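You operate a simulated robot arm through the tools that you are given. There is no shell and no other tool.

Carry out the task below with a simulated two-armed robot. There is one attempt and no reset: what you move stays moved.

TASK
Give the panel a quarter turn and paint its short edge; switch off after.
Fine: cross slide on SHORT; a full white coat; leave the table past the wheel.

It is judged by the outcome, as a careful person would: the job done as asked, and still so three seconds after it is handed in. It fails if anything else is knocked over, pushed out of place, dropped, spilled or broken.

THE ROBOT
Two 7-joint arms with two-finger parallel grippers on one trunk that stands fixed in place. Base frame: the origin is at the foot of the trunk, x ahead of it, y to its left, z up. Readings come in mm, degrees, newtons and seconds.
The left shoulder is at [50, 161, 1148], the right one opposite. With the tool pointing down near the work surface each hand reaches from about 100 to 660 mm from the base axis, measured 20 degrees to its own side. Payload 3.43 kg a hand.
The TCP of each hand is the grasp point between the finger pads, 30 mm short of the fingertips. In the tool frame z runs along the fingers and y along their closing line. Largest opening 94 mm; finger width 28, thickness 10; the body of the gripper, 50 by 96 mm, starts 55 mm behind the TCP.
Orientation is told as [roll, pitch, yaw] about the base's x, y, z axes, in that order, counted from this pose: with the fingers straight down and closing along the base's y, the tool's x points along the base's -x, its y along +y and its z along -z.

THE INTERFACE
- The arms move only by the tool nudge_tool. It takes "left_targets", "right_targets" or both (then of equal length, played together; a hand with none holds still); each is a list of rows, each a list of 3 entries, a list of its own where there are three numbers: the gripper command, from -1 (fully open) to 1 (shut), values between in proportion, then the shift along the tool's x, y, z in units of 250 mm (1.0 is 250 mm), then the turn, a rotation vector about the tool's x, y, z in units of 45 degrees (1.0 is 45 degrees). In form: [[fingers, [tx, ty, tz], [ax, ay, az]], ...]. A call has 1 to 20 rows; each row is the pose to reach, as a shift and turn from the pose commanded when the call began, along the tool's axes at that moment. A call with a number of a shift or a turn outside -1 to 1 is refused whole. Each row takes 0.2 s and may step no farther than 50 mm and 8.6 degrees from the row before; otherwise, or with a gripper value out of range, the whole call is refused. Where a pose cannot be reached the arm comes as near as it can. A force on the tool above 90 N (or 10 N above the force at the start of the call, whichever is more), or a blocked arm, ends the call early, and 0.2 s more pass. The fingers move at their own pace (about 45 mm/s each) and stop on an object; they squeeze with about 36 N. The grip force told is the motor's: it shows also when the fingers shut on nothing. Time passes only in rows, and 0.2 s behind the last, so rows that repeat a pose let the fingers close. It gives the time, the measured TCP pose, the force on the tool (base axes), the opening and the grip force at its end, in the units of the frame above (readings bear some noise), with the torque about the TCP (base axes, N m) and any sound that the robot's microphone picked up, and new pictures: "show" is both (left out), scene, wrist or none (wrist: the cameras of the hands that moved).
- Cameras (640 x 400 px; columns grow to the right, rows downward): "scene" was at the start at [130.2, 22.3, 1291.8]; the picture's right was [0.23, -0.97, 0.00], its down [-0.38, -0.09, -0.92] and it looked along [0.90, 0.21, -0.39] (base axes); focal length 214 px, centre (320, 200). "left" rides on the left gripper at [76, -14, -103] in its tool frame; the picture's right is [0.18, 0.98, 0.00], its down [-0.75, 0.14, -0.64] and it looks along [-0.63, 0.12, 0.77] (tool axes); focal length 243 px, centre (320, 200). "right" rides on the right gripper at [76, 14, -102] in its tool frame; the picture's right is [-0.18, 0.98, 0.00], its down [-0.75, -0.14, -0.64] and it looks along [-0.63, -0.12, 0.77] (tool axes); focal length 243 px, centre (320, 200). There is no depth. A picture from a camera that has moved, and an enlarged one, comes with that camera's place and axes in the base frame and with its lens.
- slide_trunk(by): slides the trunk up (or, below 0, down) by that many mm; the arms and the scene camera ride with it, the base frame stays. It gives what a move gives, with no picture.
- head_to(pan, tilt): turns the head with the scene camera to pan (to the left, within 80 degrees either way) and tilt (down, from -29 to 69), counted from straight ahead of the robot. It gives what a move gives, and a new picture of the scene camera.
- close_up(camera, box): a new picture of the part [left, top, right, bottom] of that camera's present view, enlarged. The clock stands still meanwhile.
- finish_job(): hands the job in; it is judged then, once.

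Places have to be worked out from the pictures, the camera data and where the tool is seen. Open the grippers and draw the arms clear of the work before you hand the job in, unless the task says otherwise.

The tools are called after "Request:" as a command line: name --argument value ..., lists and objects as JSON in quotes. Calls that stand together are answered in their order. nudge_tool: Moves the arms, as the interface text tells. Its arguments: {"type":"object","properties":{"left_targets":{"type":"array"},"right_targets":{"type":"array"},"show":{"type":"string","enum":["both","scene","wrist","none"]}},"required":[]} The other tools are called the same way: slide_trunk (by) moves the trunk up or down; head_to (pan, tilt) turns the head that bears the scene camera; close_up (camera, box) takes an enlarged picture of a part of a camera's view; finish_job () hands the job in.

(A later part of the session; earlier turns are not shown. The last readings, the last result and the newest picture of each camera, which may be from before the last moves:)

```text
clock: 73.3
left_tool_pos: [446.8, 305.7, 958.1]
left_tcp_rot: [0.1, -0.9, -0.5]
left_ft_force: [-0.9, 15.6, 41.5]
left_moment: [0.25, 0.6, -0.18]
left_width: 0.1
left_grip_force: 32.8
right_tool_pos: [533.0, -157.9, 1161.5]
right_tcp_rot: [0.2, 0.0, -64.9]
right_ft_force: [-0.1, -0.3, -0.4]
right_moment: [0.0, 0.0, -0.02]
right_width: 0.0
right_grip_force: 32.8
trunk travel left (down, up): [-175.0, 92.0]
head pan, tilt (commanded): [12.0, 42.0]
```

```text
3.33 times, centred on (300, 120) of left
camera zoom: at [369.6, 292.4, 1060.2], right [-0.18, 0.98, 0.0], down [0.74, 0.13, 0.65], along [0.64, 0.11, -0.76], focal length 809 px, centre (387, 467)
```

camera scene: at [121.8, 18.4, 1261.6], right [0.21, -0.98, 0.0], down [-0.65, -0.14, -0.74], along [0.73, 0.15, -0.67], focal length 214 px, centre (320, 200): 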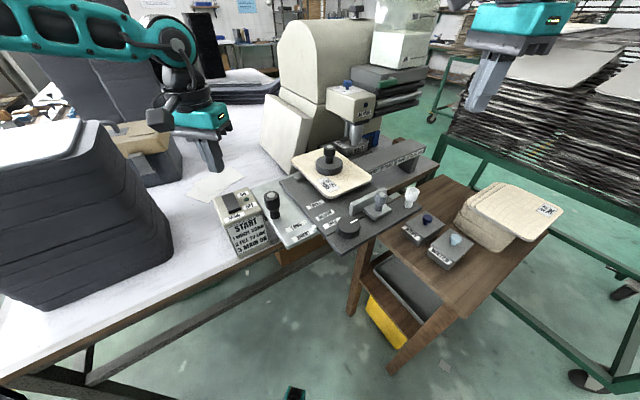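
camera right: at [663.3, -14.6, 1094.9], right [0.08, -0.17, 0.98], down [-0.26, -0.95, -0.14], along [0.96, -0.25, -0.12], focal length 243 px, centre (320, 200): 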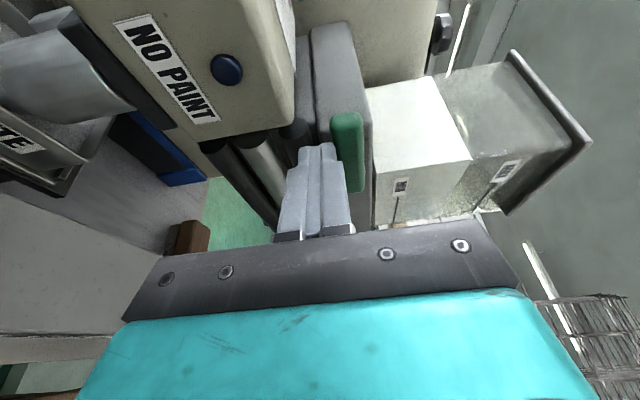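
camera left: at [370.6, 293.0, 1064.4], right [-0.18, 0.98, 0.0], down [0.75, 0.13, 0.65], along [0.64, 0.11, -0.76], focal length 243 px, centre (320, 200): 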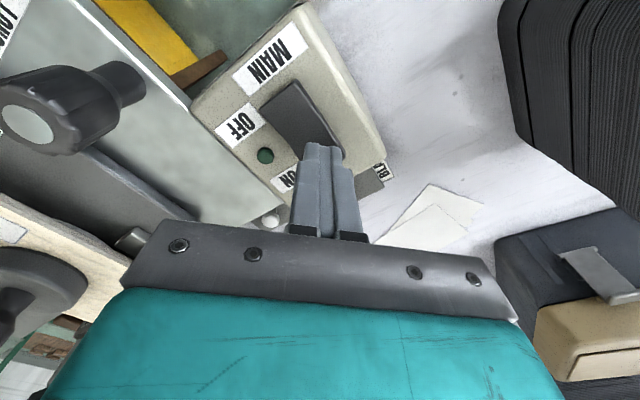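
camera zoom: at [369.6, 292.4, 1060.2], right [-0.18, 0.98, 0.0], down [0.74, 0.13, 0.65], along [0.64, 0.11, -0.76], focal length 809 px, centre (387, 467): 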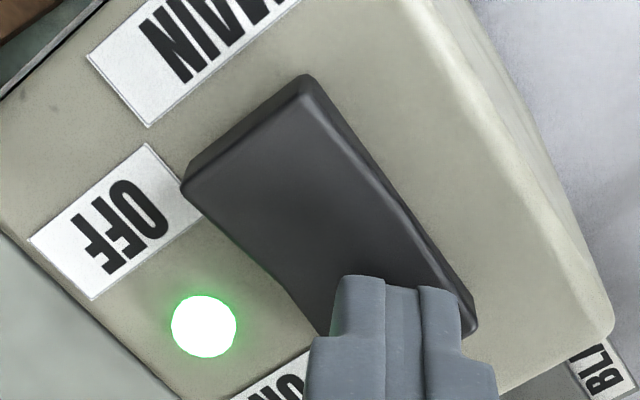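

The LED is lit: MAIN is ON. I'll lift the left hand clear and look at the NO PAINT lamp and wheel.

Request:
nudge_tool --left_targets '[[1, [0, 0, -0.02], [0, 0, 0]], [1, [0, 0, -0.15], [0, 0, 0]], [1, [0, 0, -0.32], [0, 0, 0]], [1, [0.05, 0.08, -0.5], [0, 0, 0]], [1, [0.1, 0.16, -0.68], [0, 0, 0]]]' --show "scene"

Request:
close_up --camera "scene" --box '[310, 70, 420, 160]'

Request:
close_up --camera "scene" --box '[205, 165, 277, 210]'

```text
refused: row 4 steps farther than a row can; nothing moved
```

```text
4.44 times, centred on (365, 115) of scene
camera zoom: at [118.8, 18.0, 1262.6], right [0.21, -0.98, 0.0], down [-0.65, -0.14, -0.75], along [0.73, 0.15, -0.67], focal length 953 px, centre (120, 578)
```

zoom: 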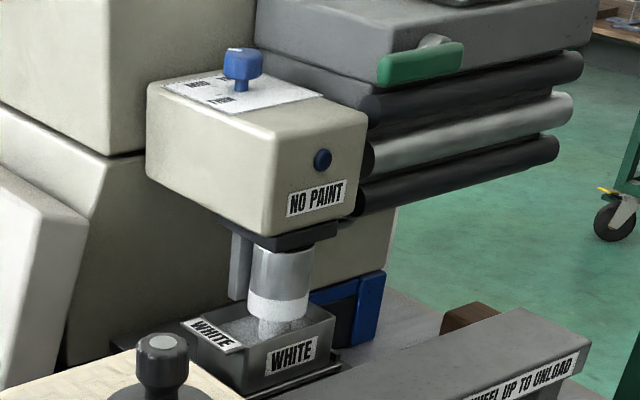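

```text
8.89 times, centred on (241, 188) of scene
camera zoom: at [118.8, 18.0, 1262.6], right [0.21, -0.98, 0.0], down [-0.65, -0.14, -0.75], along [0.73, 0.15, -0.67], focal length 1906 px, centre (1022, 311)
```

zoom: 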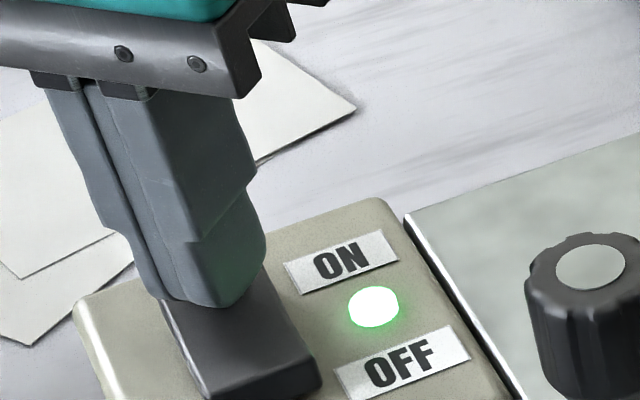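

The wheel is picking up white paint from the tray and NO PAINT is unlit. I'll lift the left hand with smaller steps.

Request:
nudge_tool --left_targets '[[1, [0, 0, -0.03], [0, 0, 0]], [1, [0, 0, -0.17], [0, 0, 0]], [1, [0, 0, -0.33], [0, 0, 0]], [1, [0.03, 0.05, -0.49], [0, 0, 0]], [1, [0.06, 0.1, -0.65], [0, 0, 0]], [1, [0.08, 0.14, -0.8], [0, 0, 0]]]' --show "scene"

Request:
close_up --camera "scene" --box '[310, 70, 420, 160]'

Request:
close_up --camera "scene" --box '[205, 165, 277, 210]'

```text
clock: 74.8
left_tool_pos: [427.6, 341.1, 1153.5]
left_tcp_rot: [0.0, -0.2, -0.6]
left_ft_force: [0.4, -0.7, 0.3]
left_moment: [-0.01, 0.01, 0.0]
left_width: 0.0
left_grip_force: 33.1
right_tool_pos: [536.6, -158.7, 1159.1]
right_tcp_rot: [0.1, 0.1, -65.0]
right_ft_force: [0.2, 0.2, 0.4]
right_moment: [0.01, 0.01, 0.0]
right_width: 0.0
right_grip_force: 32.9
trunk travel left (down, up): [-175.0, 92.0]
head pan, tilt (commanded): [12.0, 42.0]
camera scene: at [121.6, 18.3, 1261.6], right [0.21, -0.98, 0.0], down [-0.65, -0.14, -0.74], along [0.73, 0.15, -0.67], focal length 214 px, centre (320, 200)
```

scene: 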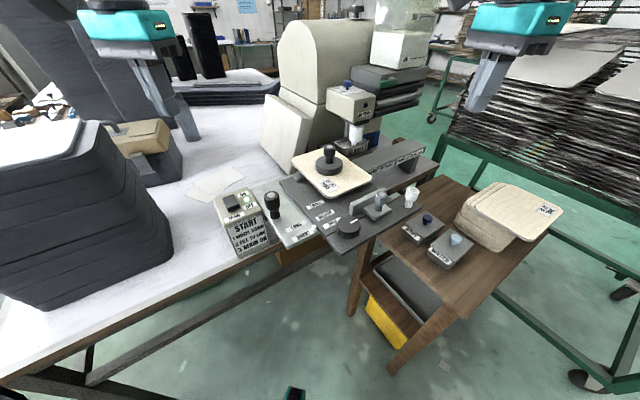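

```text
4.44 times, centred on (365, 115) of scene
camera zoom: at [121.6, 18.3, 1261.6], right [0.21, -0.98, 0.0], down [-0.65, -0.14, -0.74], along [0.73, 0.15, -0.67], focal length 953 px, centre (120, 578)
```

zoom: 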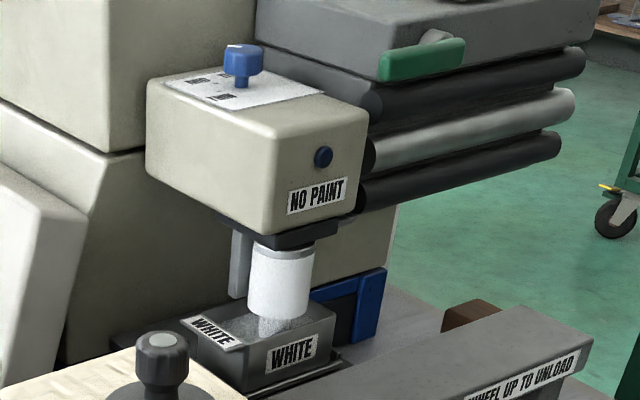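

```text
8.89 times, centred on (241, 188) of scene
camera zoom: at [121.6, 18.3, 1261.6], right [0.21, -0.98, 0.0], down [-0.65, -0.14, -0.74], along [0.73, 0.15, -0.67], focal length 1906 px, centre (1022, 311)
```

zoom: 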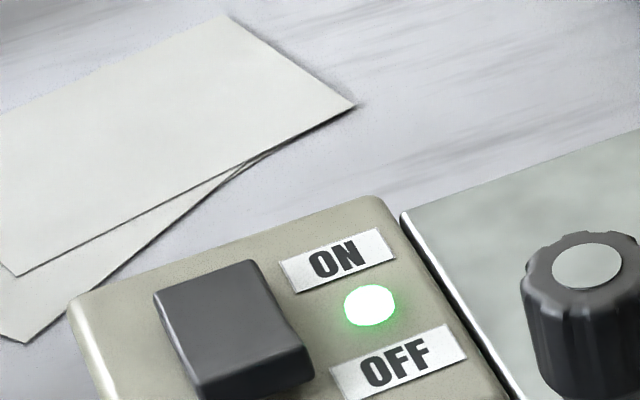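

The wheel is now white nearly to the top. I'll bring the right hand over toward the table's black handle while lifting the left hand further away.

Request:
nudge_tool --left_targets '[[1, [0.02, 0.01, -0.08], [0, 0, 0]], [1, [0.04, 0.02, -0.16], [0, 0, 0]], [1, [0.06, 0.03, -0.24], [0, 0, 0]], [1, [0.08, 0.04, -0.32], [0, 0, 0]], [1, [0.1, 0.05, -0.38], [0, 0, 0]]]' --right_targets '[[0.5, [0.143, 0.019, 0.02], [0, 0, -0.089]], [0, [0.287, 0.039, 0.04], [0, 0, -0.178]], [-0.277, [0.43, 0.058, 0.07], [0, 0, -0.266]], [-0.277, [0.574, 0.078, 0.09], [0, 0, -0.355]], [-0.277, [0.717, 0.097, 0.116], [0, 0, -0.444]]]' --show "none"

```text
clock: 76.0
left_tool_pos: [399.9, 354.1, 1249.0]
left_tcp_rot: [-0.1, -0.2, -0.5]
left_ft_force: [-0.5, 0.7, -0.1]
left_moment: [-0.02, -0.02, 0.0]
left_width: 0.0
left_grip_force: 33.9
right_tool_pos: [482.2, 15.7, 1131.1]
right_tcp_rot: [0.0, 0.0, -45.0]
right_ft_force: [-0.7, 0.4, 0.3]
right_moment: [0.01, -0.04, 0.04]
right_width: 60.2
right_grip_force: 0.1
trunk travel left (down, up): [-175.0, 92.0]
head pan, tilt (commanded): [12.0, 42.0]
```

Now on to the black handle, stopping with the fingertips ~50 mm above it.

Request:
nudge_tool --right_targets '[[-0.277, [0.127, 0.067, 0.03], [0, 0, 0]], [-0.277, [0.254, 0.134, 0.07], [0, 0, 0]], [-0.277, [0.381, 0.2, 0.14], [0, 0, 0]], [-0.277, [0.508, 0.267, 0.23], [0, 0, 0]], [-0.277, [0.635, 0.334, 0.324], [0, 0, 0]]]' --show "both"

Request:
close_up --camera "right" --box '[250, 70, 390, 190]'

Request:
close_up --camera "scene" --box '[310, 70, 420, 160]'

```text
clock: 77.2
left_tool_pos: [400.8, 352.8, 1250.1]
left_tcp_rot: [-0.1, -0.2, -0.5]
left_ft_force: [0.3, -0.4, -0.2]
left_moment: [-0.01, -0.03, -0.02]
left_width: 0.1
left_grip_force: 32.8
right_tool_pos: [429.9, 184.3, 1051.7]
right_tcp_rot: [0.2, -0.1, -45.0]
right_ft_force: [0.1, 0.7, 1.1]
right_moment: [0.03, -0.04, 0.02]
right_width: 60.2
right_grip_force: 0.0
right hand out of reach, approached as far as the arm can: row 5
trunk travel left (down, up): [-175.0, 92.0]
head pan, tilt (commanded): [12.0, 42.0]
camera scene: at [121.5, 18.6, 1261.6], right [0.21, -0.98, 0.0], down [-0.65, -0.14, -0.74], along [0.73, 0.15, -0.67], focal length 214 px, centre (320, 200)
camera right: at [385.4, 247.0, 1154.0], right [0.83, 0.56, 0.0], down [0.43, -0.63, 0.64], along [0.36, -0.53, -0.77], focal length 243 px, centre (320, 200)
```

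scene: 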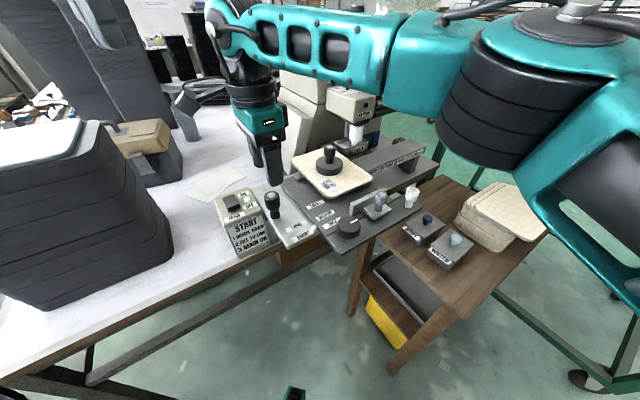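
right: 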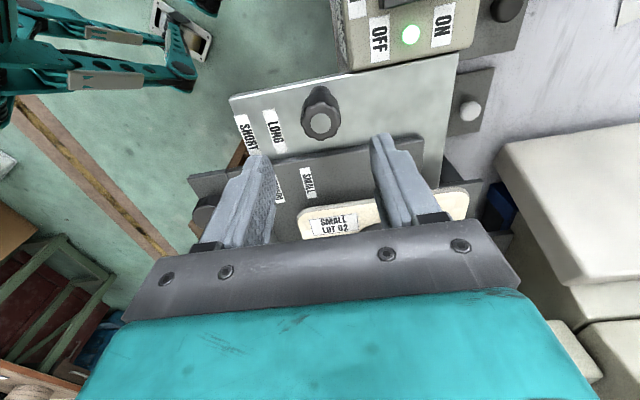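

```text
3.33 times, centred on (320, 130) of right
camera zoom: at [385.4, 247.0, 1154.0], right [0.83, 0.56, 0.0], down [0.43, -0.63, 0.64], along [0.36, -0.53, -0.77], focal length 809 px, centre (320, 433)
```

zoom: 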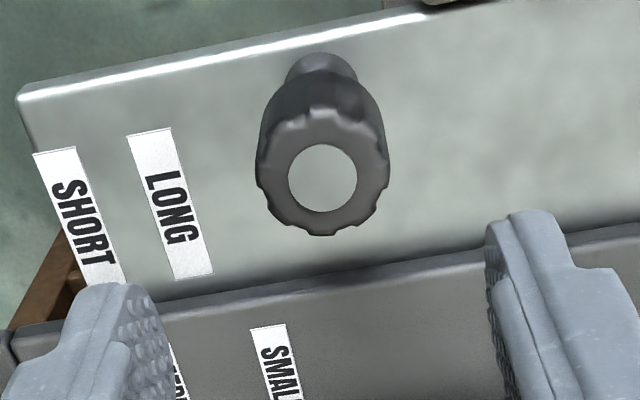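

```text
4.44 times, centred on (365, 115) of scene
camera zoom: at [121.5, 18.6, 1261.6], right [0.21, -0.98, 0.0], down [-0.65, -0.14, -0.74], along [0.73, 0.15, -0.67], focal length 953 px, centre (120, 578)
```

zoom: 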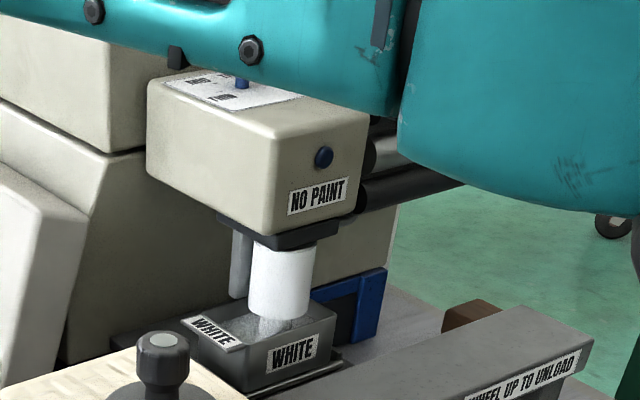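

The wheel is fully white and ready. The handle is well centred, but yaw -45 is at a wrist limit here, so I'll turn the right hand to yaw +45 (closing along the feed direction).

Request:
nudge_tool --right_targets '[[-0.277, [0, 0, 0], [0, 0, -0.167]], [-0.277, [0, 0, 0], [0, 0, -0.333]], [-0.277, [0, 0, 0], [0, 0, -0.5]], [-0.277, [0, 0, 0], [0, 0, -0.667]], [-0.277, [0, 0, 0], [0, 0, -0.833]], [-0.277, [0, 0, 0], [0, 0, -1.0]]]' --show "none"

Request:
nudge_tool --right_targets '[[-0.277, [0, 0, 0], [0, 0, -0.167]], [-0.277, [0, 0, 0], [0, 0, -0.333]], [-0.277, [0, 0, 0], [0, 0, -0.5]], [-0.277, [0, 0, 0], [0, 0, -0.667]], [-0.277, [0, 0, 0], [0, 0, -0.833]], [-0.277, [0, 0, 0], [0, 0, -1.0]]]' --show "both"

Request:
close_up --camera "right" --box '[250, 70, 390, 190]'

```text
clock: 78.5
left_tool_pos: [400.2, 352.8, 1247.7]
left_tcp_rot: [-0.1, -0.3, -0.6]
left_ft_force: [0.2, 0.6, 0.0]
left_moment: [-0.02, -0.02, 0.03]
left_width: 0.0
left_grip_force: 32.5
right_tool_pos: [430.4, 183.2, 1049.4]
right_tcp_rot: [0.1, -0.1, 0.1]
right_ft_force: [0.1, -0.1, 0.8]
right_moment: [-0.01, -0.03, -0.03]
right_width: 60.3
right_grip_force: 0.1
trunk travel left (down, up): [-175.0, 92.0]
head pan, tilt (commanded): [12.0, 42.0]
```

```text
clock: 80.0
left_tool_pos: [400.3, 351.8, 1248.8]
left_tcp_rot: [-0.2, -0.2, -0.6]
left_ft_force: [0.8, 0.0, -0.6]
left_moment: [-0.02, 0.01, 0.01]
left_width: 0.0
left_grip_force: 33.5
right_tool_pos: [431.7, 183.0, 1050.0]
right_tcp_rot: [0.1, -0.1, 45.1]
right_ft_force: [-0.5, 1.0, -0.5]
right_moment: [0.0, 0.02, -0.01]
right_width: 60.1
right_grip_force: 0.0
trunk travel left (down, up): [-175.0, 92.0]
head pan, tilt (commanded): [12.0, 42.0]
camera scene: at [121.8, 18.4, 1261.6], right [0.21, -0.98, 0.0], down [-0.65, -0.14, -0.74], along [0.73, 0.15, -0.67], focal length 214 px, centre (320, 200)
camera right: at [367.4, 137.8, 1152.7], right [-0.57, 0.82, 0.0], down [0.63, 0.43, 0.64], along [0.53, 0.37, -0.77], focal length 243 px, centre (320, 200)
```

scene: 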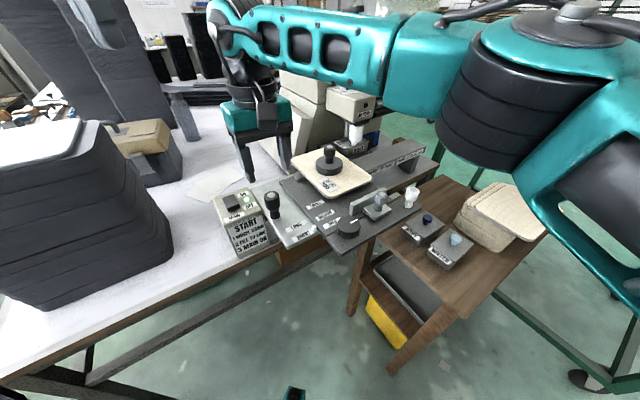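
right: 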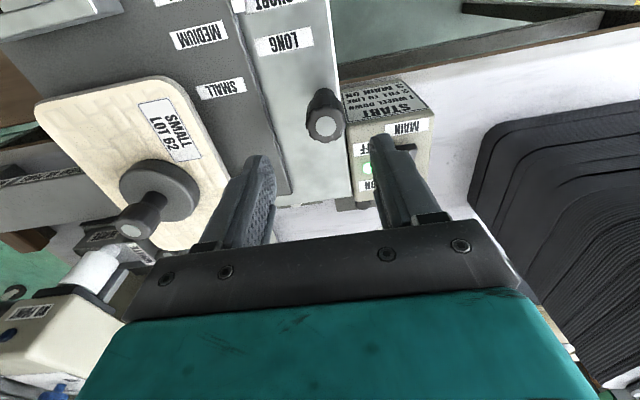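

```text
3.33 times, centred on (320, 130) of right
camera zoom: at [367.4, 137.8, 1152.7], right [-0.57, 0.82, 0.0], down [0.63, 0.43, 0.64], along [0.53, 0.37, -0.77], focal length 809 px, centre (320, 433)
```

zoom: 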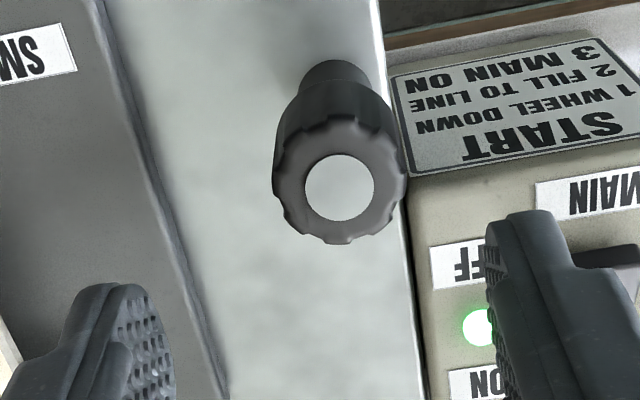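

The handle is 4.6 mm off along the closing line; I'll correct that, descend so the fingertips are at ~936 mm and close on it.

Request:
nudge_tool --right_targets '[[-0.277, [0.004, 0.018, 0.12], [0, 0, 0]], [-0.277, [0.004, 0.018, 0.24], [0, 0, 0]], [-0.277, [0.004, 0.018, 0.336], [0, 0, 0]], [0, [0.004, 0.018, 0.336], [0, 0, 0]], [1, [0.004, 0.018, 0.336], [0, 0, 0]], [1, [0.004, 0.018, 0.336], [0, 0, 0]], [1, [0.004, 0.018, 0.336], [0, 0, 0]]]' --show "both"

Request:
close_up --camera "scene" --box '[205, 110, 435, 260]'

```text
clock: 81.5
left_tool_pos: [400.2, 351.6, 1249.6]
left_tcp_rot: [0.0, -0.2, -0.5]
left_ft_force: [0.0, -0.7, 0.3]
left_moment: [0.0, 0.0, -0.01]
left_width: 0.0
left_grip_force: 33.2
right_tool_pos: [429.1, 185.3, 965.0]
right_tcp_rot: [-0.1, -0.1, 44.9]
right_ft_force: [4.4, -6.0, -0.4]
right_moment: [-0.11, -0.29, -0.09]
right_width: 31.3
right_grip_force: 44.8
trunk travel left (down, up): [-175.0, 92.0]
head pan, tilt (commanded): [12.0, 42.0]
camera scene: at [122.3, 17.8, 1261.5], right [0.21, -0.98, 0.0], down [-0.65, -0.14, -0.74], along [0.73, 0.15, -0.67], focal length 214 px, centre (320, 200)
camera right: at [363.8, 141.6, 1068.0], right [-0.56, 0.83, 0.0], down [0.63, 0.43, 0.64], along [0.53, 0.36, -0.77], focal length 243 px, centre (320, 200)
```

scene: 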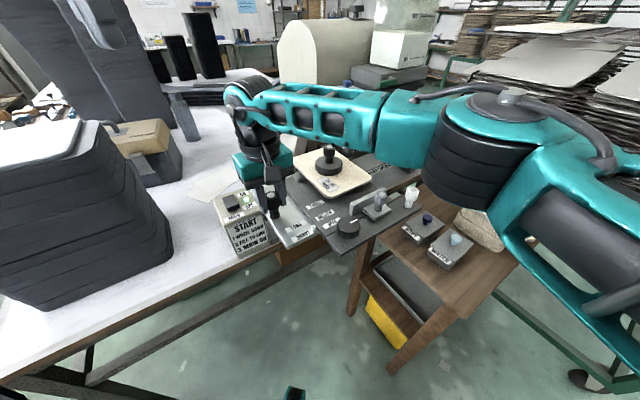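
right: 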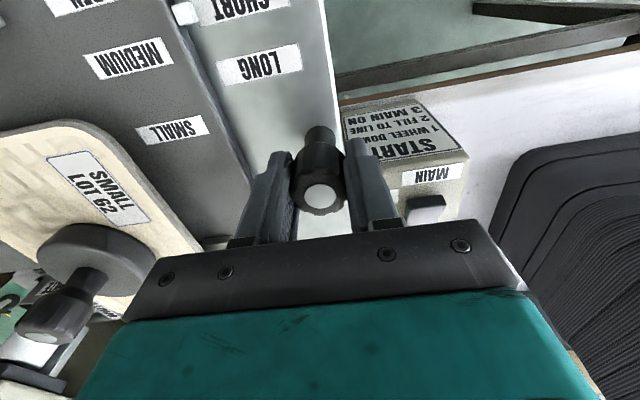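

```text
2.67 times, centred on (320, 185) of scene
camera zoom: at [122.3, 17.8, 1261.5], right [0.21, -0.98, 0.0], down [-0.65, -0.14, -0.74], along [0.73, 0.15, -0.67], focal length 572 px, centre (320, 240)
```

zoom: 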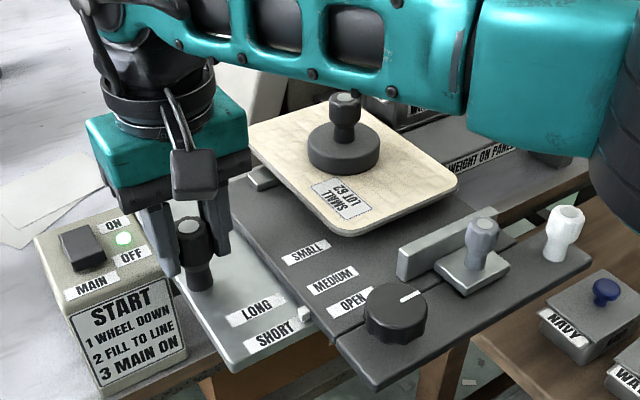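

Handle held (31.3 mm), MAIN lit. I'll feed a 20 mm test along the rail (tool -y) and check that the table moves freely.

Request:
nudge_tool --right_targets '[[1, [0, -0.016, 0], [0, 0, 0]], [1, [0, -0.036, 0], [0, 0, 0]], [1, [0, -0.056, 0], [0, 0, 0]], [1, [0, -0.08, 0], [0, 0, 0]]]' --show "scene"

Request:
close_up --camera "scene" --box '[205, 110, 435, 260]'

```text
clock: 82.5
left_tool_pos: [399.6, 352.9, 1249.8]
left_tcp_rot: [-0.1, -0.2, -0.5]
left_ft_force: [0.6, 0.2, -0.2]
left_moment: [0.01, -0.01, 0.01]
left_width: 0.0
left_grip_force: 32.1
right_tool_pos: [441.7, 170.8, 966.1]
right_tcp_rot: [0.0, 0.0, 45.0]
right_ft_force: [0.3, 1.7, -6.9]
right_moment: [0.57, -0.16, 0.3]
right_width: 31.7
right_grip_force: 45.0
trunk travel left (down, up): [-175.0, 92.0]
head pan, tilt (commanded): [12.0, 42.0]
camera scene: at [122.4, 18.5, 1261.5], right [0.21, -0.98, 0.0], down [-0.66, -0.14, -0.74], along [0.73, 0.15, -0.67], focal length 214 px, centre (320, 200)
```

scene: 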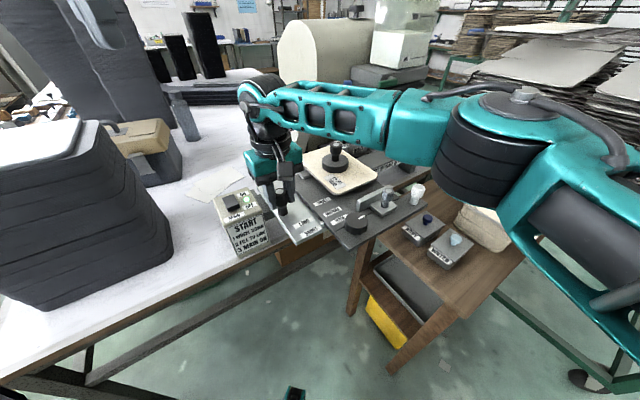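

```text
2.67 times, centred on (320, 185) of scene
camera zoom: at [122.4, 18.5, 1261.5], right [0.21, -0.98, 0.0], down [-0.66, -0.14, -0.74], along [0.73, 0.15, -0.67], focal length 572 px, centre (320, 240)
```

zoom: 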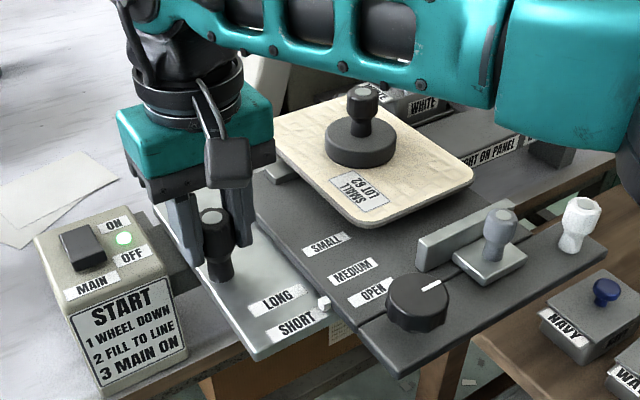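

The whole table glides freely. I'll feed 70 mm more at 7 mm per row, then check before the panel reaches the wheel.

Request:
nudge_tool --right_targets '[[1, [0, -0.028, 0], [0, 0, 0]], [1, [0, -0.056, 0], [0, 0, 0]], [1, [0, -0.084, 0], [0, 0, 0]], [1, [0, -0.112, 0], [0, 0, 0]], [1, [0, -0.14, 0], [0, 0, 0]], [1, [0, -0.168, 0], [0, 0, 0]], [1, [0, -0.196, 0], [0, 0, 0]], [1, [0, -0.224, 0], [0, 0, 0]], [1, [0, -0.252, 0], [0, 0, 0]], [1, [0, -0.28, 0], [0, 0, 0]]]' --show "scene"

Request:
close_up --camera "scene" --box '[280, 60, 480, 200]'

```text
clock: 84.8
left_tool_pos: [401.0, 352.6, 1249.1]
left_tcp_rot: [0.0, -0.2, -0.5]
left_ft_force: [-0.4, -0.4, 0.6]
left_moment: [0.0, -0.02, 0.03]
left_width: 0.1
left_grip_force: 33.2
right_tool_pos: [491.4, 121.6, 966.0]
right_tcp_rot: [0.0, 0.0, 45.0]
right_ft_force: [1.6, 2.6, -8.1]
right_moment: [0.16, 0.12, 0.14]
right_width: 31.3
right_grip_force: 44.7
trunk travel left (down, up): [-175.0, 92.0]
head pan, tilt (commanded): [12.0, 42.0]
camera scene: at [122.7, 18.8, 1261.5], right [0.21, -0.98, 0.0], down [-0.66, -0.14, -0.74], along [0.73, 0.15, -0.67], focal length 214 px, centre (320, 200)
```

scene: 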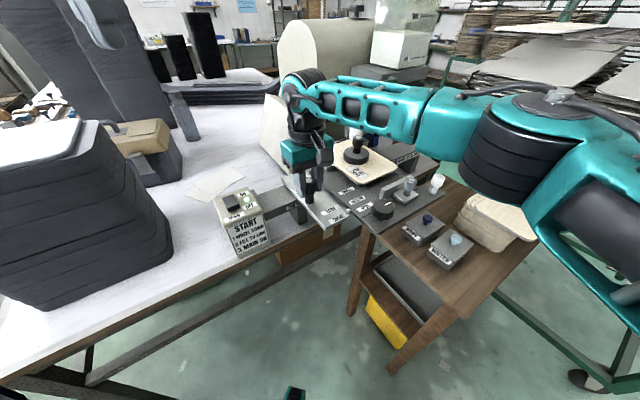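

```text
2.86 times, centred on (380, 130) of scene
camera zoom: at [122.7, 18.8, 1261.5], right [0.21, -0.98, 0.0], down [-0.66, -0.14, -0.74], along [0.73, 0.15, -0.67], focal length 613 px, centre (149, 400)
```

zoom: 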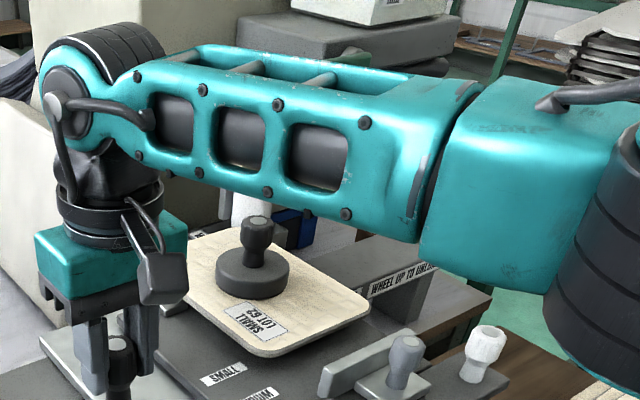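

Travel is 89 mm and the panel is nearing the wheel. Now a slow feed at 4 mm per row (20 mm/s) for 80 mm.

Request:
nudge_tool --right_targets '[[1, [0, -0.016, 0], [0, 0, 0]], [1, [0, -0.032, 0], [0, 0, 0]], [1, [0, -0.048, 0], [0, 0, 0]], [1, [0, -0.064, 0], [0, 0, 0]], [1, [0, -0.08, 0], [0, 0, 0]], [1, [0, -0.096, 0], [0, 0, 0]], [1, [0, -0.112, 0], [0, 0, 0]], [1, [0, -0.128, 0], [0, 0, 0]], [1, [0, -0.144, 0], [0, 0, 0]], [1, [0, -0.16, 0], [0, 0, 0]], [1, [0, -0.176, 0], [0, 0, 0]], [1, [0, -0.192, 0], [0, 0, 0]], [1, [0, -0.208, 0], [0, 0, 0]], [1, [0, -0.224, 0], [0, 0, 0]], [1, [0, -0.24, 0], [0, 0, 0]], [1, [0, -0.256, 0], [0, 0, 0]], [1, [0, -0.272, 0], [0, 0, 0]], [1, [0, -0.288, 0], [0, 0, 0]], [1, [0, -0.304, 0], [0, 0, 0]], [1, [0, -0.32, 0], [0, 0, 0]]]' --show "both"

Request:
close_up --camera "scene" --box '[280, 60, 480, 200]'

```text
clock: 89.0
left_tool_pos: [401.3, 354.4, 1248.0]
left_tcp_rot: [0.0, -0.2, -0.5]
left_ft_force: [-0.2, -0.6, -0.5]
left_moment: [0.02, 0.01, -0.03]
left_width: 0.0
left_grip_force: 33.2
right_tool_pos: [539.1, 73.8, 966.2]
right_tcp_rot: [-0.1, 0.1, 44.8]
right_ft_force: [0.5, 2.2, -11.1]
right_moment: [-0.27, 0.3, 0.06]
right_width: 31.4
right_grip_force: 45.3
right hand out of reach, approached as far as the arm can: row 18, 19, 20
trunk travel left (down, up): [-175.0, 92.0]
head pan, tilt (commanded): [12.0, 42.0]
camera scene: at [122.8, 18.7, 1261.4], right [0.21, -0.98, 0.0], down [-0.66, -0.14, -0.74], along [0.73, 0.15, -0.67], focal length 214 px, centre (320, 200)
camera right: at [475.3, 30.0, 1068.3], right [-0.56, 0.83, 0.0], down [0.63, 0.43, 0.64], along [0.53, 0.36, -0.77], focal length 243 px, centre (320, 200)
```

scene: 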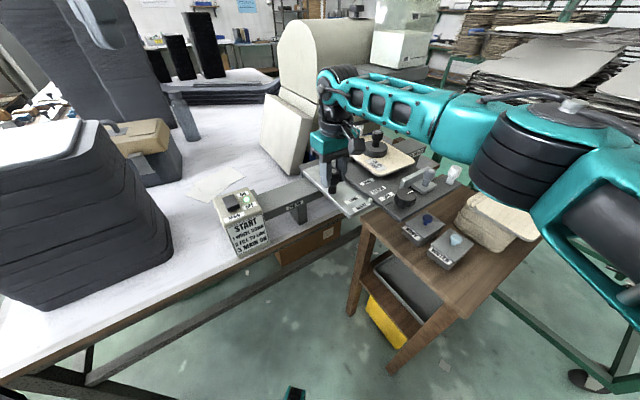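
right: 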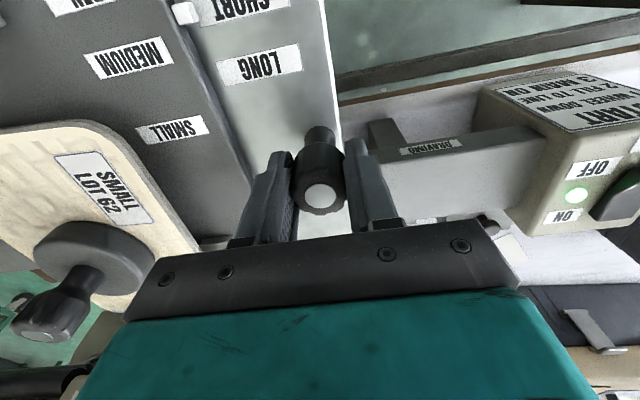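

```text
2.86 times, centred on (380, 130) of scene
camera zoom: at [122.8, 18.7, 1261.4], right [0.21, -0.98, 0.0], down [-0.66, -0.14, -0.74], along [0.73, 0.15, -0.67], focal length 613 px, centre (149, 400)
```

zoom: 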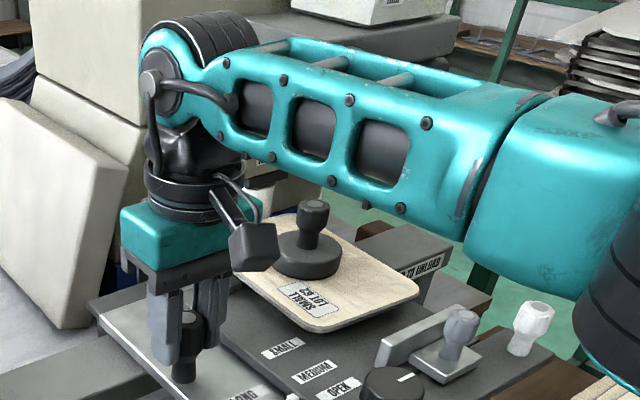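

The arm hit a wrist limit at this yaw after 157 mm (wheel is midway along the edge). I'll loosen slightly, turn the hand to yaw 0 around the handle, and re-grip.

Request:
nudge_tool --right_targets '[[0.06, [0, 0, 0], [0, 0, 0]], [0.06, [0, 0, 0], [0, 0, 0.16]], [0.06, [0, 0, 0], [0, 0, 0.33]], [0.06, [0, 0, 0], [0, 0, 0.5]], [0.06, [0, 0, 0], [0, 0, 0.667]], [0.06, [0, 0, 0], [0, 0, 0.833]], [0.06, [0, 0, 0], [0, 0, 1.0]], [1, [0, 0, 0], [0, 0, 1.0]], [1, [0, 0, 0], [0, 0, 1.0]], [1, [0, 0, 0], [0, 0, 1.0]]]' --show "both"

```text
clock: 91.2
left_tool_pos: [399.4, 352.4, 1249.6]
left_tcp_rot: [0.0, -0.2, -0.5]
left_ft_force: [-0.6, -0.5, 0.4]
left_moment: [0.02, 0.0, -0.01]
left_width: 0.2
left_grip_force: 33.0
right_tool_pos: [539.5, 75.1, 966.6]
right_tcp_rot: [0.1, 0.0, -0.1]
right_ft_force: [-0.9, 2.1, -0.7]
right_moment: [0.01, -0.36, -0.58]
right_width: 31.4
right_grip_force: 44.8
trunk travel left (down, up): [-175.0, 92.0]
head pan, tilt (commanded): [12.0, 42.0]
camera scene: at [121.8, 18.5, 1261.6], right [0.21, -0.98, 0.0], down [-0.65, -0.14, -0.74], along [0.73, 0.15, -0.67], focal length 214 px, centre (320, 200)
camera right: at [462.4, 88.4, 1069.0], right [0.19, 0.98, 0.0], down [0.75, -0.14, 0.64], along [0.63, -0.12, -0.77], focal length 243 px, centre (320, 200)
```

scene: 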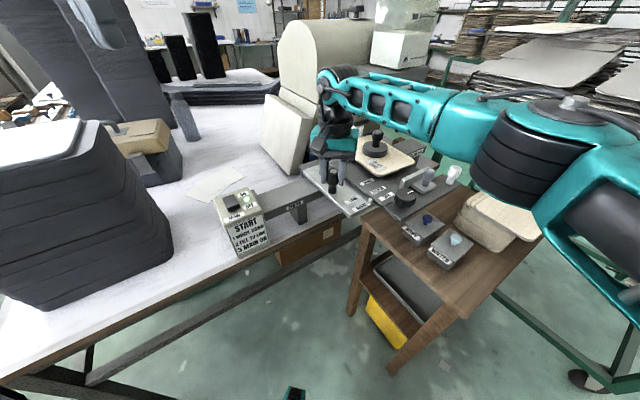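
right: 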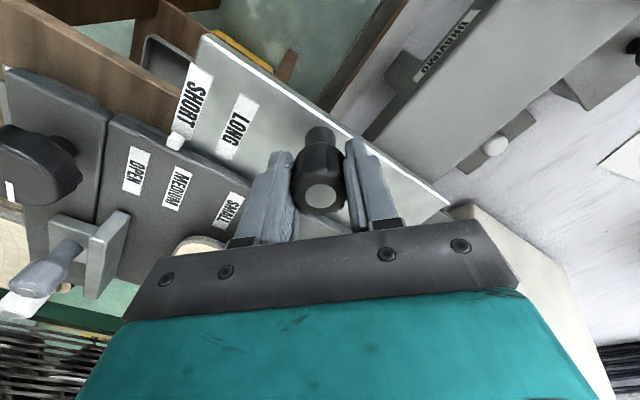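

Re-gripped at yaw 0 with the table unmoved. Continuing the slow feed: 80 mm more at 4 mm per row along the rail.

Request:
nudge_tool --right_targets '[[1, [-0.0113, -0.0113, 0], [0, 0, 0]], [1, [-0.0226, -0.0226, 0], [0, 0, 0]], [1, [-0.0339, -0.0339, 0], [0, 0, 0]], [1, [-0.0453, -0.0453, 0], [0, 0, 0]], [1, [-0.0566, -0.0566, 0], [0, 0, 0]], [1, [-0.0679, -0.0679, 0], [0, 0, 0]], [1, [-0.0792, -0.0792, 0], [0, 0, 0]], [1, [-0.0905, -0.0905, 0], [0, 0, 0]], [1, [-0.1018, -0.1018, 0], [0, 0, 0]], [1, [-0.1131, -0.1131, 0], [0, 0, 0]], [1, [-0.1244, -0.1244, 0], [0, 0, 0]], [1, [-0.1358, -0.1358, 0], [0, 0, 0]], [1, [-0.1471, -0.1471, 0], [0, 0, 0]], [1, [-0.1584, -0.1584, 0], [0, 0, 0]], [1, [-0.1697, -0.1697, 0], [0, 0, 0]], [1, [-0.181, -0.181, 0], [0, 0, 0]], [1, [-0.1923, -0.1923, 0], [0, 0, 0]], [1, [-0.2036, -0.2036, 0], [0, 0, 0]], [1, [-0.215, -0.215, 0], [0, 0, 0]], [1, [-0.2263, -0.2263, 0], [0, 0, 0]]]' --show "scene"

Request:
close_up --camera "scene" --box '[280, 60, 480, 200]'

```text
clock: 95.3
left_tool_pos: [399.6, 352.0, 1249.2]
left_tcp_rot: [-0.1, -0.3, -0.5]
left_ft_force: [-0.6, 0.4, 0.8]
left_moment: [-0.02, 0.0, 0.0]
left_width: 0.0
left_grip_force: 32.7
right_tool_pos: [595.4, 18.1, 966.6]
right_tcp_rot: [0.1, -0.1, -0.1]
right_ft_force: [-4.5, -3.0, 4.6]
right_moment: [0.29, -0.15, -0.02]
right_width: 31.1
right_grip_force: 44.7
trunk travel left (down, up): [-175.0, 92.0]
head pan, tilt (commanded): [12.0, 42.0]
camera scene: at [120.8, 18.0, 1261.7], right [0.21, -0.98, 0.0], down [-0.65, -0.14, -0.74], along [0.73, 0.15, -0.67], focal length 214 px, centre (320, 200)
```

scene: 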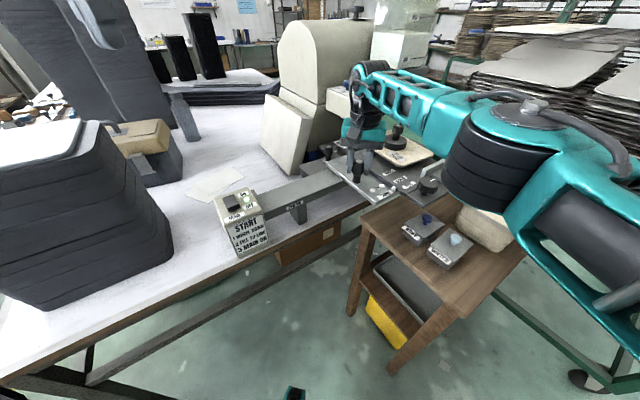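

```text
2.86 times, centred on (380, 130) of scene
camera zoom: at [120.8, 18.0, 1261.7], right [0.21, -0.98, 0.0], down [-0.65, -0.14, -0.74], along [0.73, 0.15, -0.67], focal length 613 px, centre (149, 400)
```

zoom: 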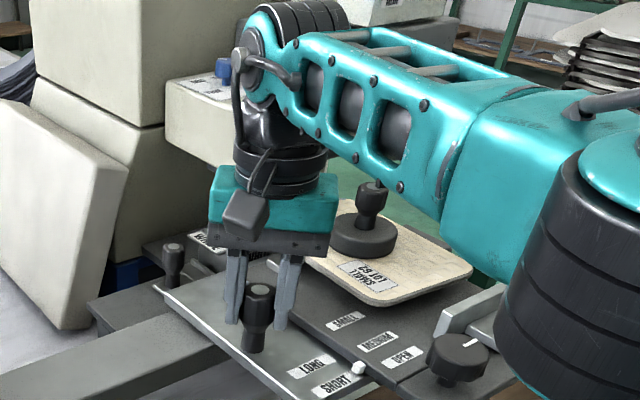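

Travel is 236 mm; the trailing edge is just at the wheel. I'll continue 40 mm more at the same slow pace.

Request:
nudge_tool --right_targets '[[1, [-0.0113, -0.0113, 0], [0, 0, 0]], [1, [-0.0226, -0.0226, 0], [0, 0, 0]], [1, [-0.0339, -0.0339, 0], [0, 0, 0]], [1, [-0.0453, -0.0453, 0], [0, 0, 0]], [1, [-0.0566, -0.0566, 0], [0, 0, 0]], [1, [-0.0679, -0.0679, 0], [0, 0, 0]], [1, [-0.0792, -0.0792, 0], [0, 0, 0]], [1, [-0.0905, -0.0905, 0], [0, 0, 0]], [1, [-0.1018, -0.1018, 0], [0, 0, 0]], [1, [-0.1131, -0.1131, 0], [0, 0, 0]]]' --show "both"

Request:
close_up --camera "scene" --box '[280, 60, 480, 200]'

```text
clock: 97.5
left_tool_pos: [403.0, 356.6, 1245.9]
left_tcp_rot: [-0.4, 0.0, -0.5]
left_ft_force: [-0.1, 0.3, 0.0]
left_moment: [0.02, 0.03, -0.01]
left_width: 0.0
left_grip_force: 32.7
right_tool_pos: [615.7, -5.0, 965.7]
right_tcp_rot: [0.6, -1.2, 0.2]
right_ft_force: [39.8, 42.1, 12.5]
right_moment: [0.65, -0.96, -0.2]
right_width: 31.1
right_grip_force: 44.6
right hand out of reach, approached as far as the arm can: row 3, 4, 5, 6, 7, 8, 9, 10
trunk travel left (down, up): [-175.0, 92.0]
head pan, tilt (commanded): [12.0, 42.0]
camera scene: at [124.6, 23.0, 1261.2], right [0.21, -0.98, 0.0], down [-0.66, -0.14, -0.74], along [0.72, 0.15, -0.67], focal length 214 px, centre (320, 200)
camera right: at [536.1, 8.9, 1067.4], right [0.18, 0.98, 0.02], down [0.74, -0.15, 0.66], along [0.65, -0.11, -0.76], focal length 243 px, centre (320, 200)
```

scene: 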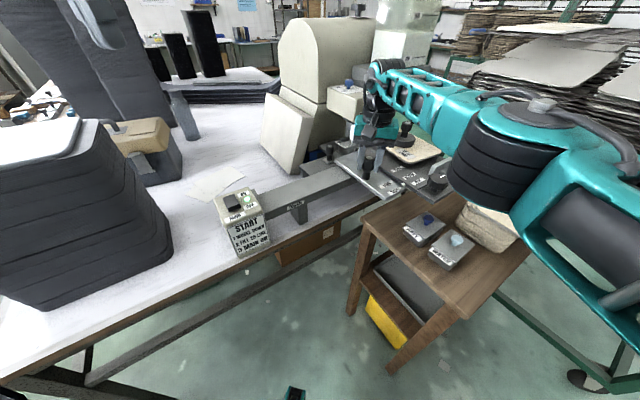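
right: 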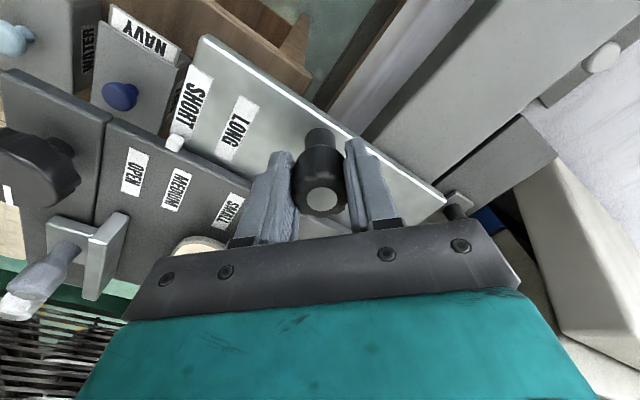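

```text
2.86 times, centred on (380, 130) of scene
camera zoom: at [124.6, 23.0, 1261.2], right [0.21, -0.98, 0.0], down [-0.66, -0.14, -0.74], along [0.72, 0.15, -0.67], focal length 613 px, centre (149, 400)
```

zoom: 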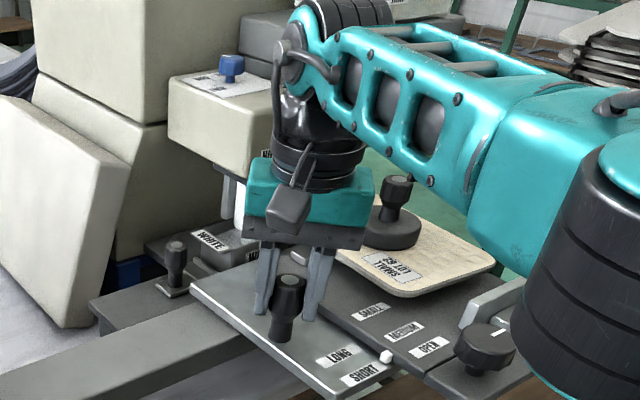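

The arm's reach is used up at 266 mm of travel (40 N sideways load). The trailing edge should be just past the wheel; I'll let go of the handle, rise, and look.

Request:
nudge_tool --right_targets '[[0.2, [0, 0, 0], [0, 0, 0]], [-0.3, [0, 0, 0], [0, 0, 0]], [-0.4, [0, 0, 0], [0, 0, 0]], [-0.4, [0, 0, -0.08], [0, 0, 0]], [-0.4, [0, 0, -0.2], [0, 0, 0]], [-0.4, [0.1, 0, -0.35], [0, 0, 0]], [-0.4, [0.25, -0.05, -0.45], [0, 0, 0]], [-0.4, [0.4, -0.1, -0.55], [0, 0, 0]]]' --show "scene"

Request:
close_up --camera "scene" --box '[280, 60, 480, 200]'

```text
clock: 99.3
left_tool_pos: [398.1, 356.7, 1248.0]
left_tcp_rot: [-0.3, -0.3, -0.5]
left_ft_force: [0.8, 0.8, -0.3]
left_moment: [-0.04, 0.05, -0.02]
left_width: 0.0
left_grip_force: 33.1
right_tool_pos: [509.6, -31.3, 1105.9]
right_tcp_rot: [0.2, 0.3, -0.9]
right_ft_force: [-5.7, 3.8, -0.5]
right_moment: [-0.34, -0.44, 0.02]
right_width: 65.6
right_grip_force: 0.1
right hand out of reach, approached as far as the arm can: row 6
trunk travel left (down, up): [-175.0, 92.0]
head pan, tilt (commanded): [12.0, 42.0]
camera scene: at [120.7, 21.4, 1261.7], right [0.21, -0.98, 0.0], down [-0.65, -0.14, -0.74], along [0.73, 0.15, -0.67], focal length 214 px, centre (320, 200)
```

scene: 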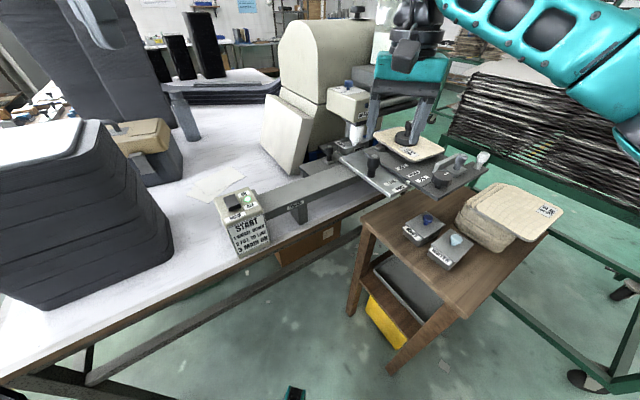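

```text
2.86 times, centred on (380, 130) of scene
camera zoom: at [120.7, 21.4, 1261.7], right [0.21, -0.98, 0.0], down [-0.65, -0.14, -0.74], along [0.73, 0.15, -0.67], focal length 613 px, centre (149, 400)
```

zoom: 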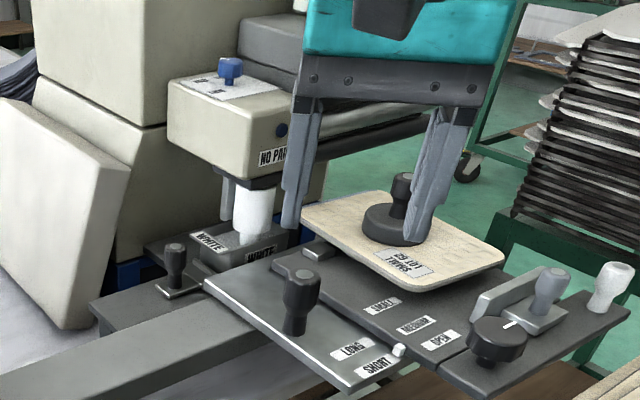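

Released and up. I'll move the right hand out of the line of sight to inspect the panel's edge and the gap to the wheel.

Request:
nudge_tool --right_targets '[[-0.4, [0.1, -0.15, -0.05], [0, 0, 0]], [-0.4, [0.2, -0.3, -0.1], [0, 0, 0]], [-0.4, [0.25, -0.46, -0.15], [0, 0, 0]], [-0.4, [0.3, -0.62, -0.2], [0, 0, 0]], [-0.4, [0.3, -0.8, -0.25], [0, 0, 0]]]' --show "scene"

Request:
close_up --camera "scene" --box '[310, 70, 500, 210]'

Request:
close_up --camera "scene" --box '[330, 100, 450, 170]'

Request:
close_up --camera "left" --box '[0, 0, 640, 400]'

```text
clock: 100.5
left_tool_pos: [400.7, 352.0, 1249.0]
left_tcp_rot: [-0.1, -0.2, -0.4]
left_ft_force: [-0.2, 0.1, -0.7]
left_moment: [-0.02, -0.01, 0.01]
left_width: 0.1
left_grip_force: 32.5
right_tool_pos: [432.3, -237.5, 1167.4]
right_tcp_rot: [0.1, 0.0, 0.1]
right_ft_force: [-0.2, -0.4, 0.1]
right_moment: [0.02, -0.04, -0.01]
right_width: 65.7
right_grip_force: 0.0
trunk travel left (down, up): [-175.0, 92.0]
head pan, tilt (commanded): [12.0, 42.0]
camera scene: at [121.5, 18.0, 1261.6], right [0.21, -0.98, 0.0], down [-0.65, -0.14, -0.74], along [0.73, 0.15, -0.67], focal length 214 px, centre (320, 200)
```

scene: 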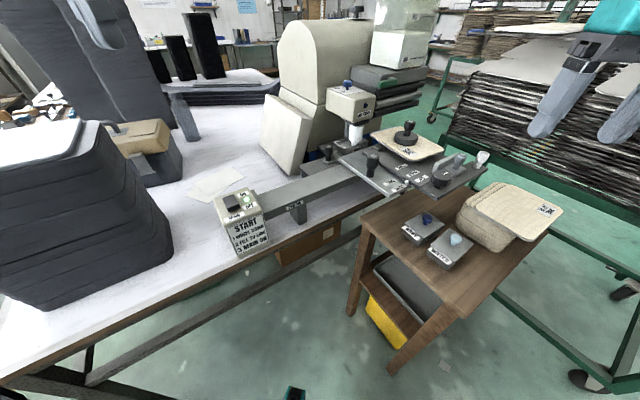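

```text
2.86 times, centred on (405, 140) of scene
camera zoom: at [121.5, 18.0, 1261.6], right [0.21, -0.98, 0.0], down [-0.65, -0.14, -0.74], along [0.73, 0.15, -0.67], focal length 613 px, centre (77, 371)
```

zoom: 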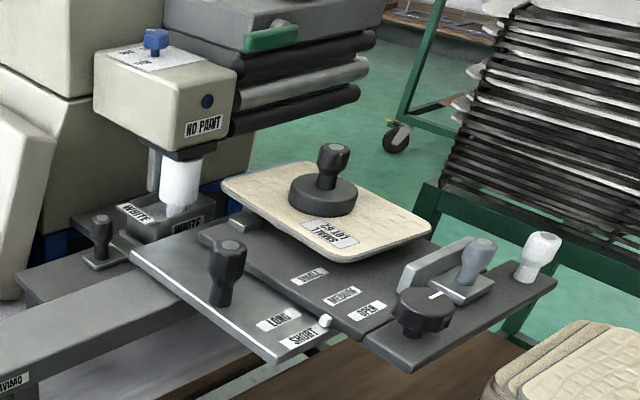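

```text
5.33 times, centred on (390, 135) of scene
camera zoom: at [121.5, 18.0, 1261.6], right [0.21, -0.98, 0.0], down [-0.65, -0.14, -0.74], along [0.73, 0.15, -0.67], focal length 1144 px, centre (-53, 547)
```

zoom: 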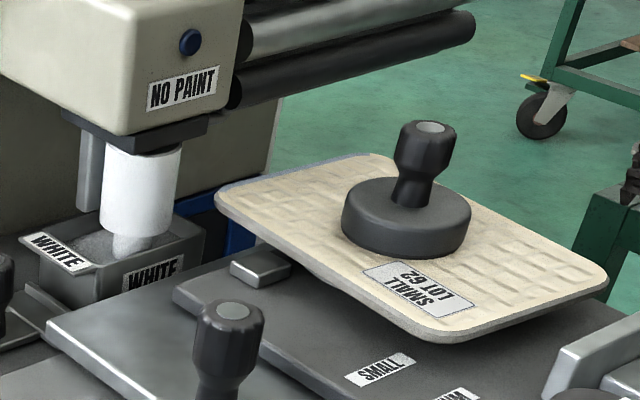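

```text
1.00 times, centred on (320, 200) of left (not enlarged: the box is as wide or as high as the picture)
camera zoom: at [323.5, 338.9, 1351.5], right [-0.17, 0.98, 0.0], down [0.75, 0.13, 0.65], along [0.64, 0.11, -0.76], focal length 243 px, centre (320, 200)
```

zoom: 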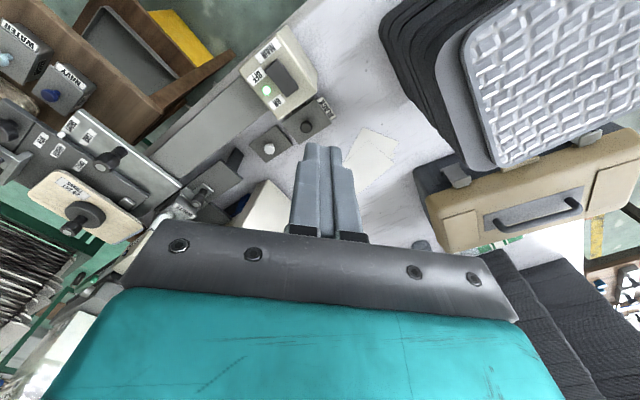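

The panel is past the wheel. I'll zoom on its far (painted) edge to judge the coat as far as it can be seen.

Request:
close_up --camera "scene" --box '[366, 122, 406, 147]'

Request:
close_up --camera "left" --box '[20, 150, 160, 250]'

Request:
close_up --camera "right" --box '[0, 0, 640, 400]'

```text
16.00 times, centred on (386, 134) of scene
camera zoom: at [121.5, 18.0, 1261.6], right [0.21, -0.98, 0.0], down [-0.65, -0.14, -0.74], along [0.73, 0.15, -0.67], focal length 3432 px, centre (-736, 1248)
```

zoom: 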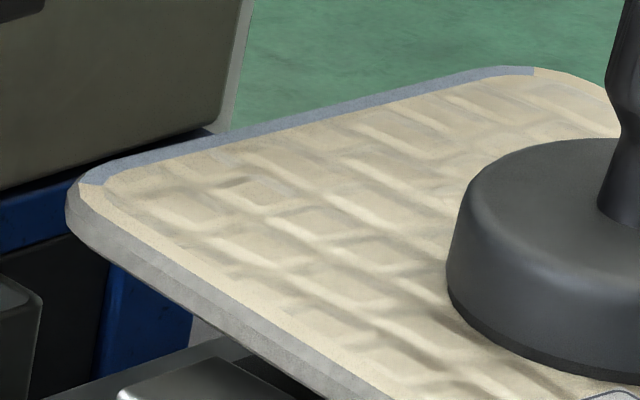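

```text
4.00 times, centred on (90, 200) of left
camera zoom: at [323.5, 338.9, 1351.5], right [-0.17, 0.98, 0.0], down [0.75, 0.13, 0.65], along [0.64, 0.11, -0.76], focal length 970 px, centre (1240, 200)
```

zoom: 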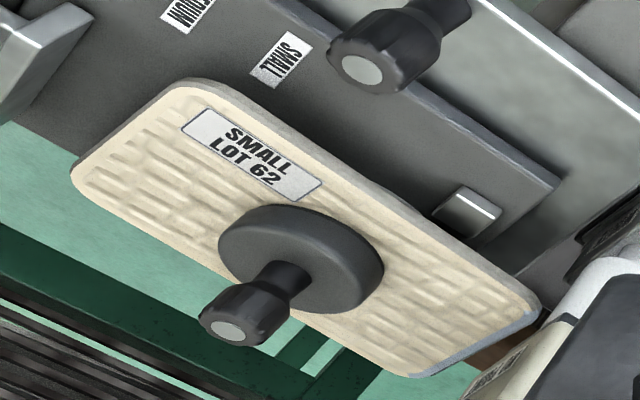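

```text
1.00 times, centred on (320, 200) of right (not enlarged: the box is as wide or as high as the picture)
camera zoom: at [356.1, -223.4, 1269.2], right [0.18, 0.98, 0.0], down [0.75, -0.14, 0.64], along [0.63, -0.12, -0.77], focal length 243 px, centre (320, 200)
```

zoom: 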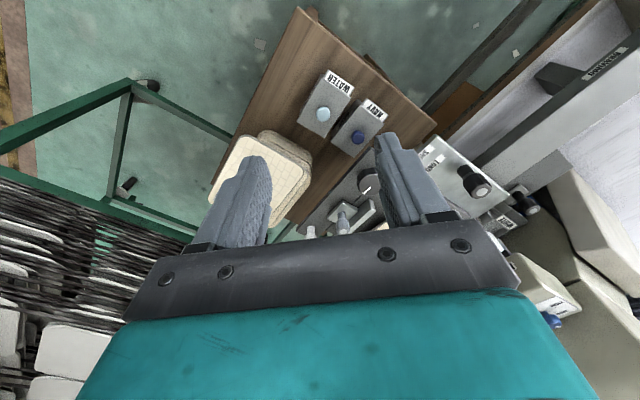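

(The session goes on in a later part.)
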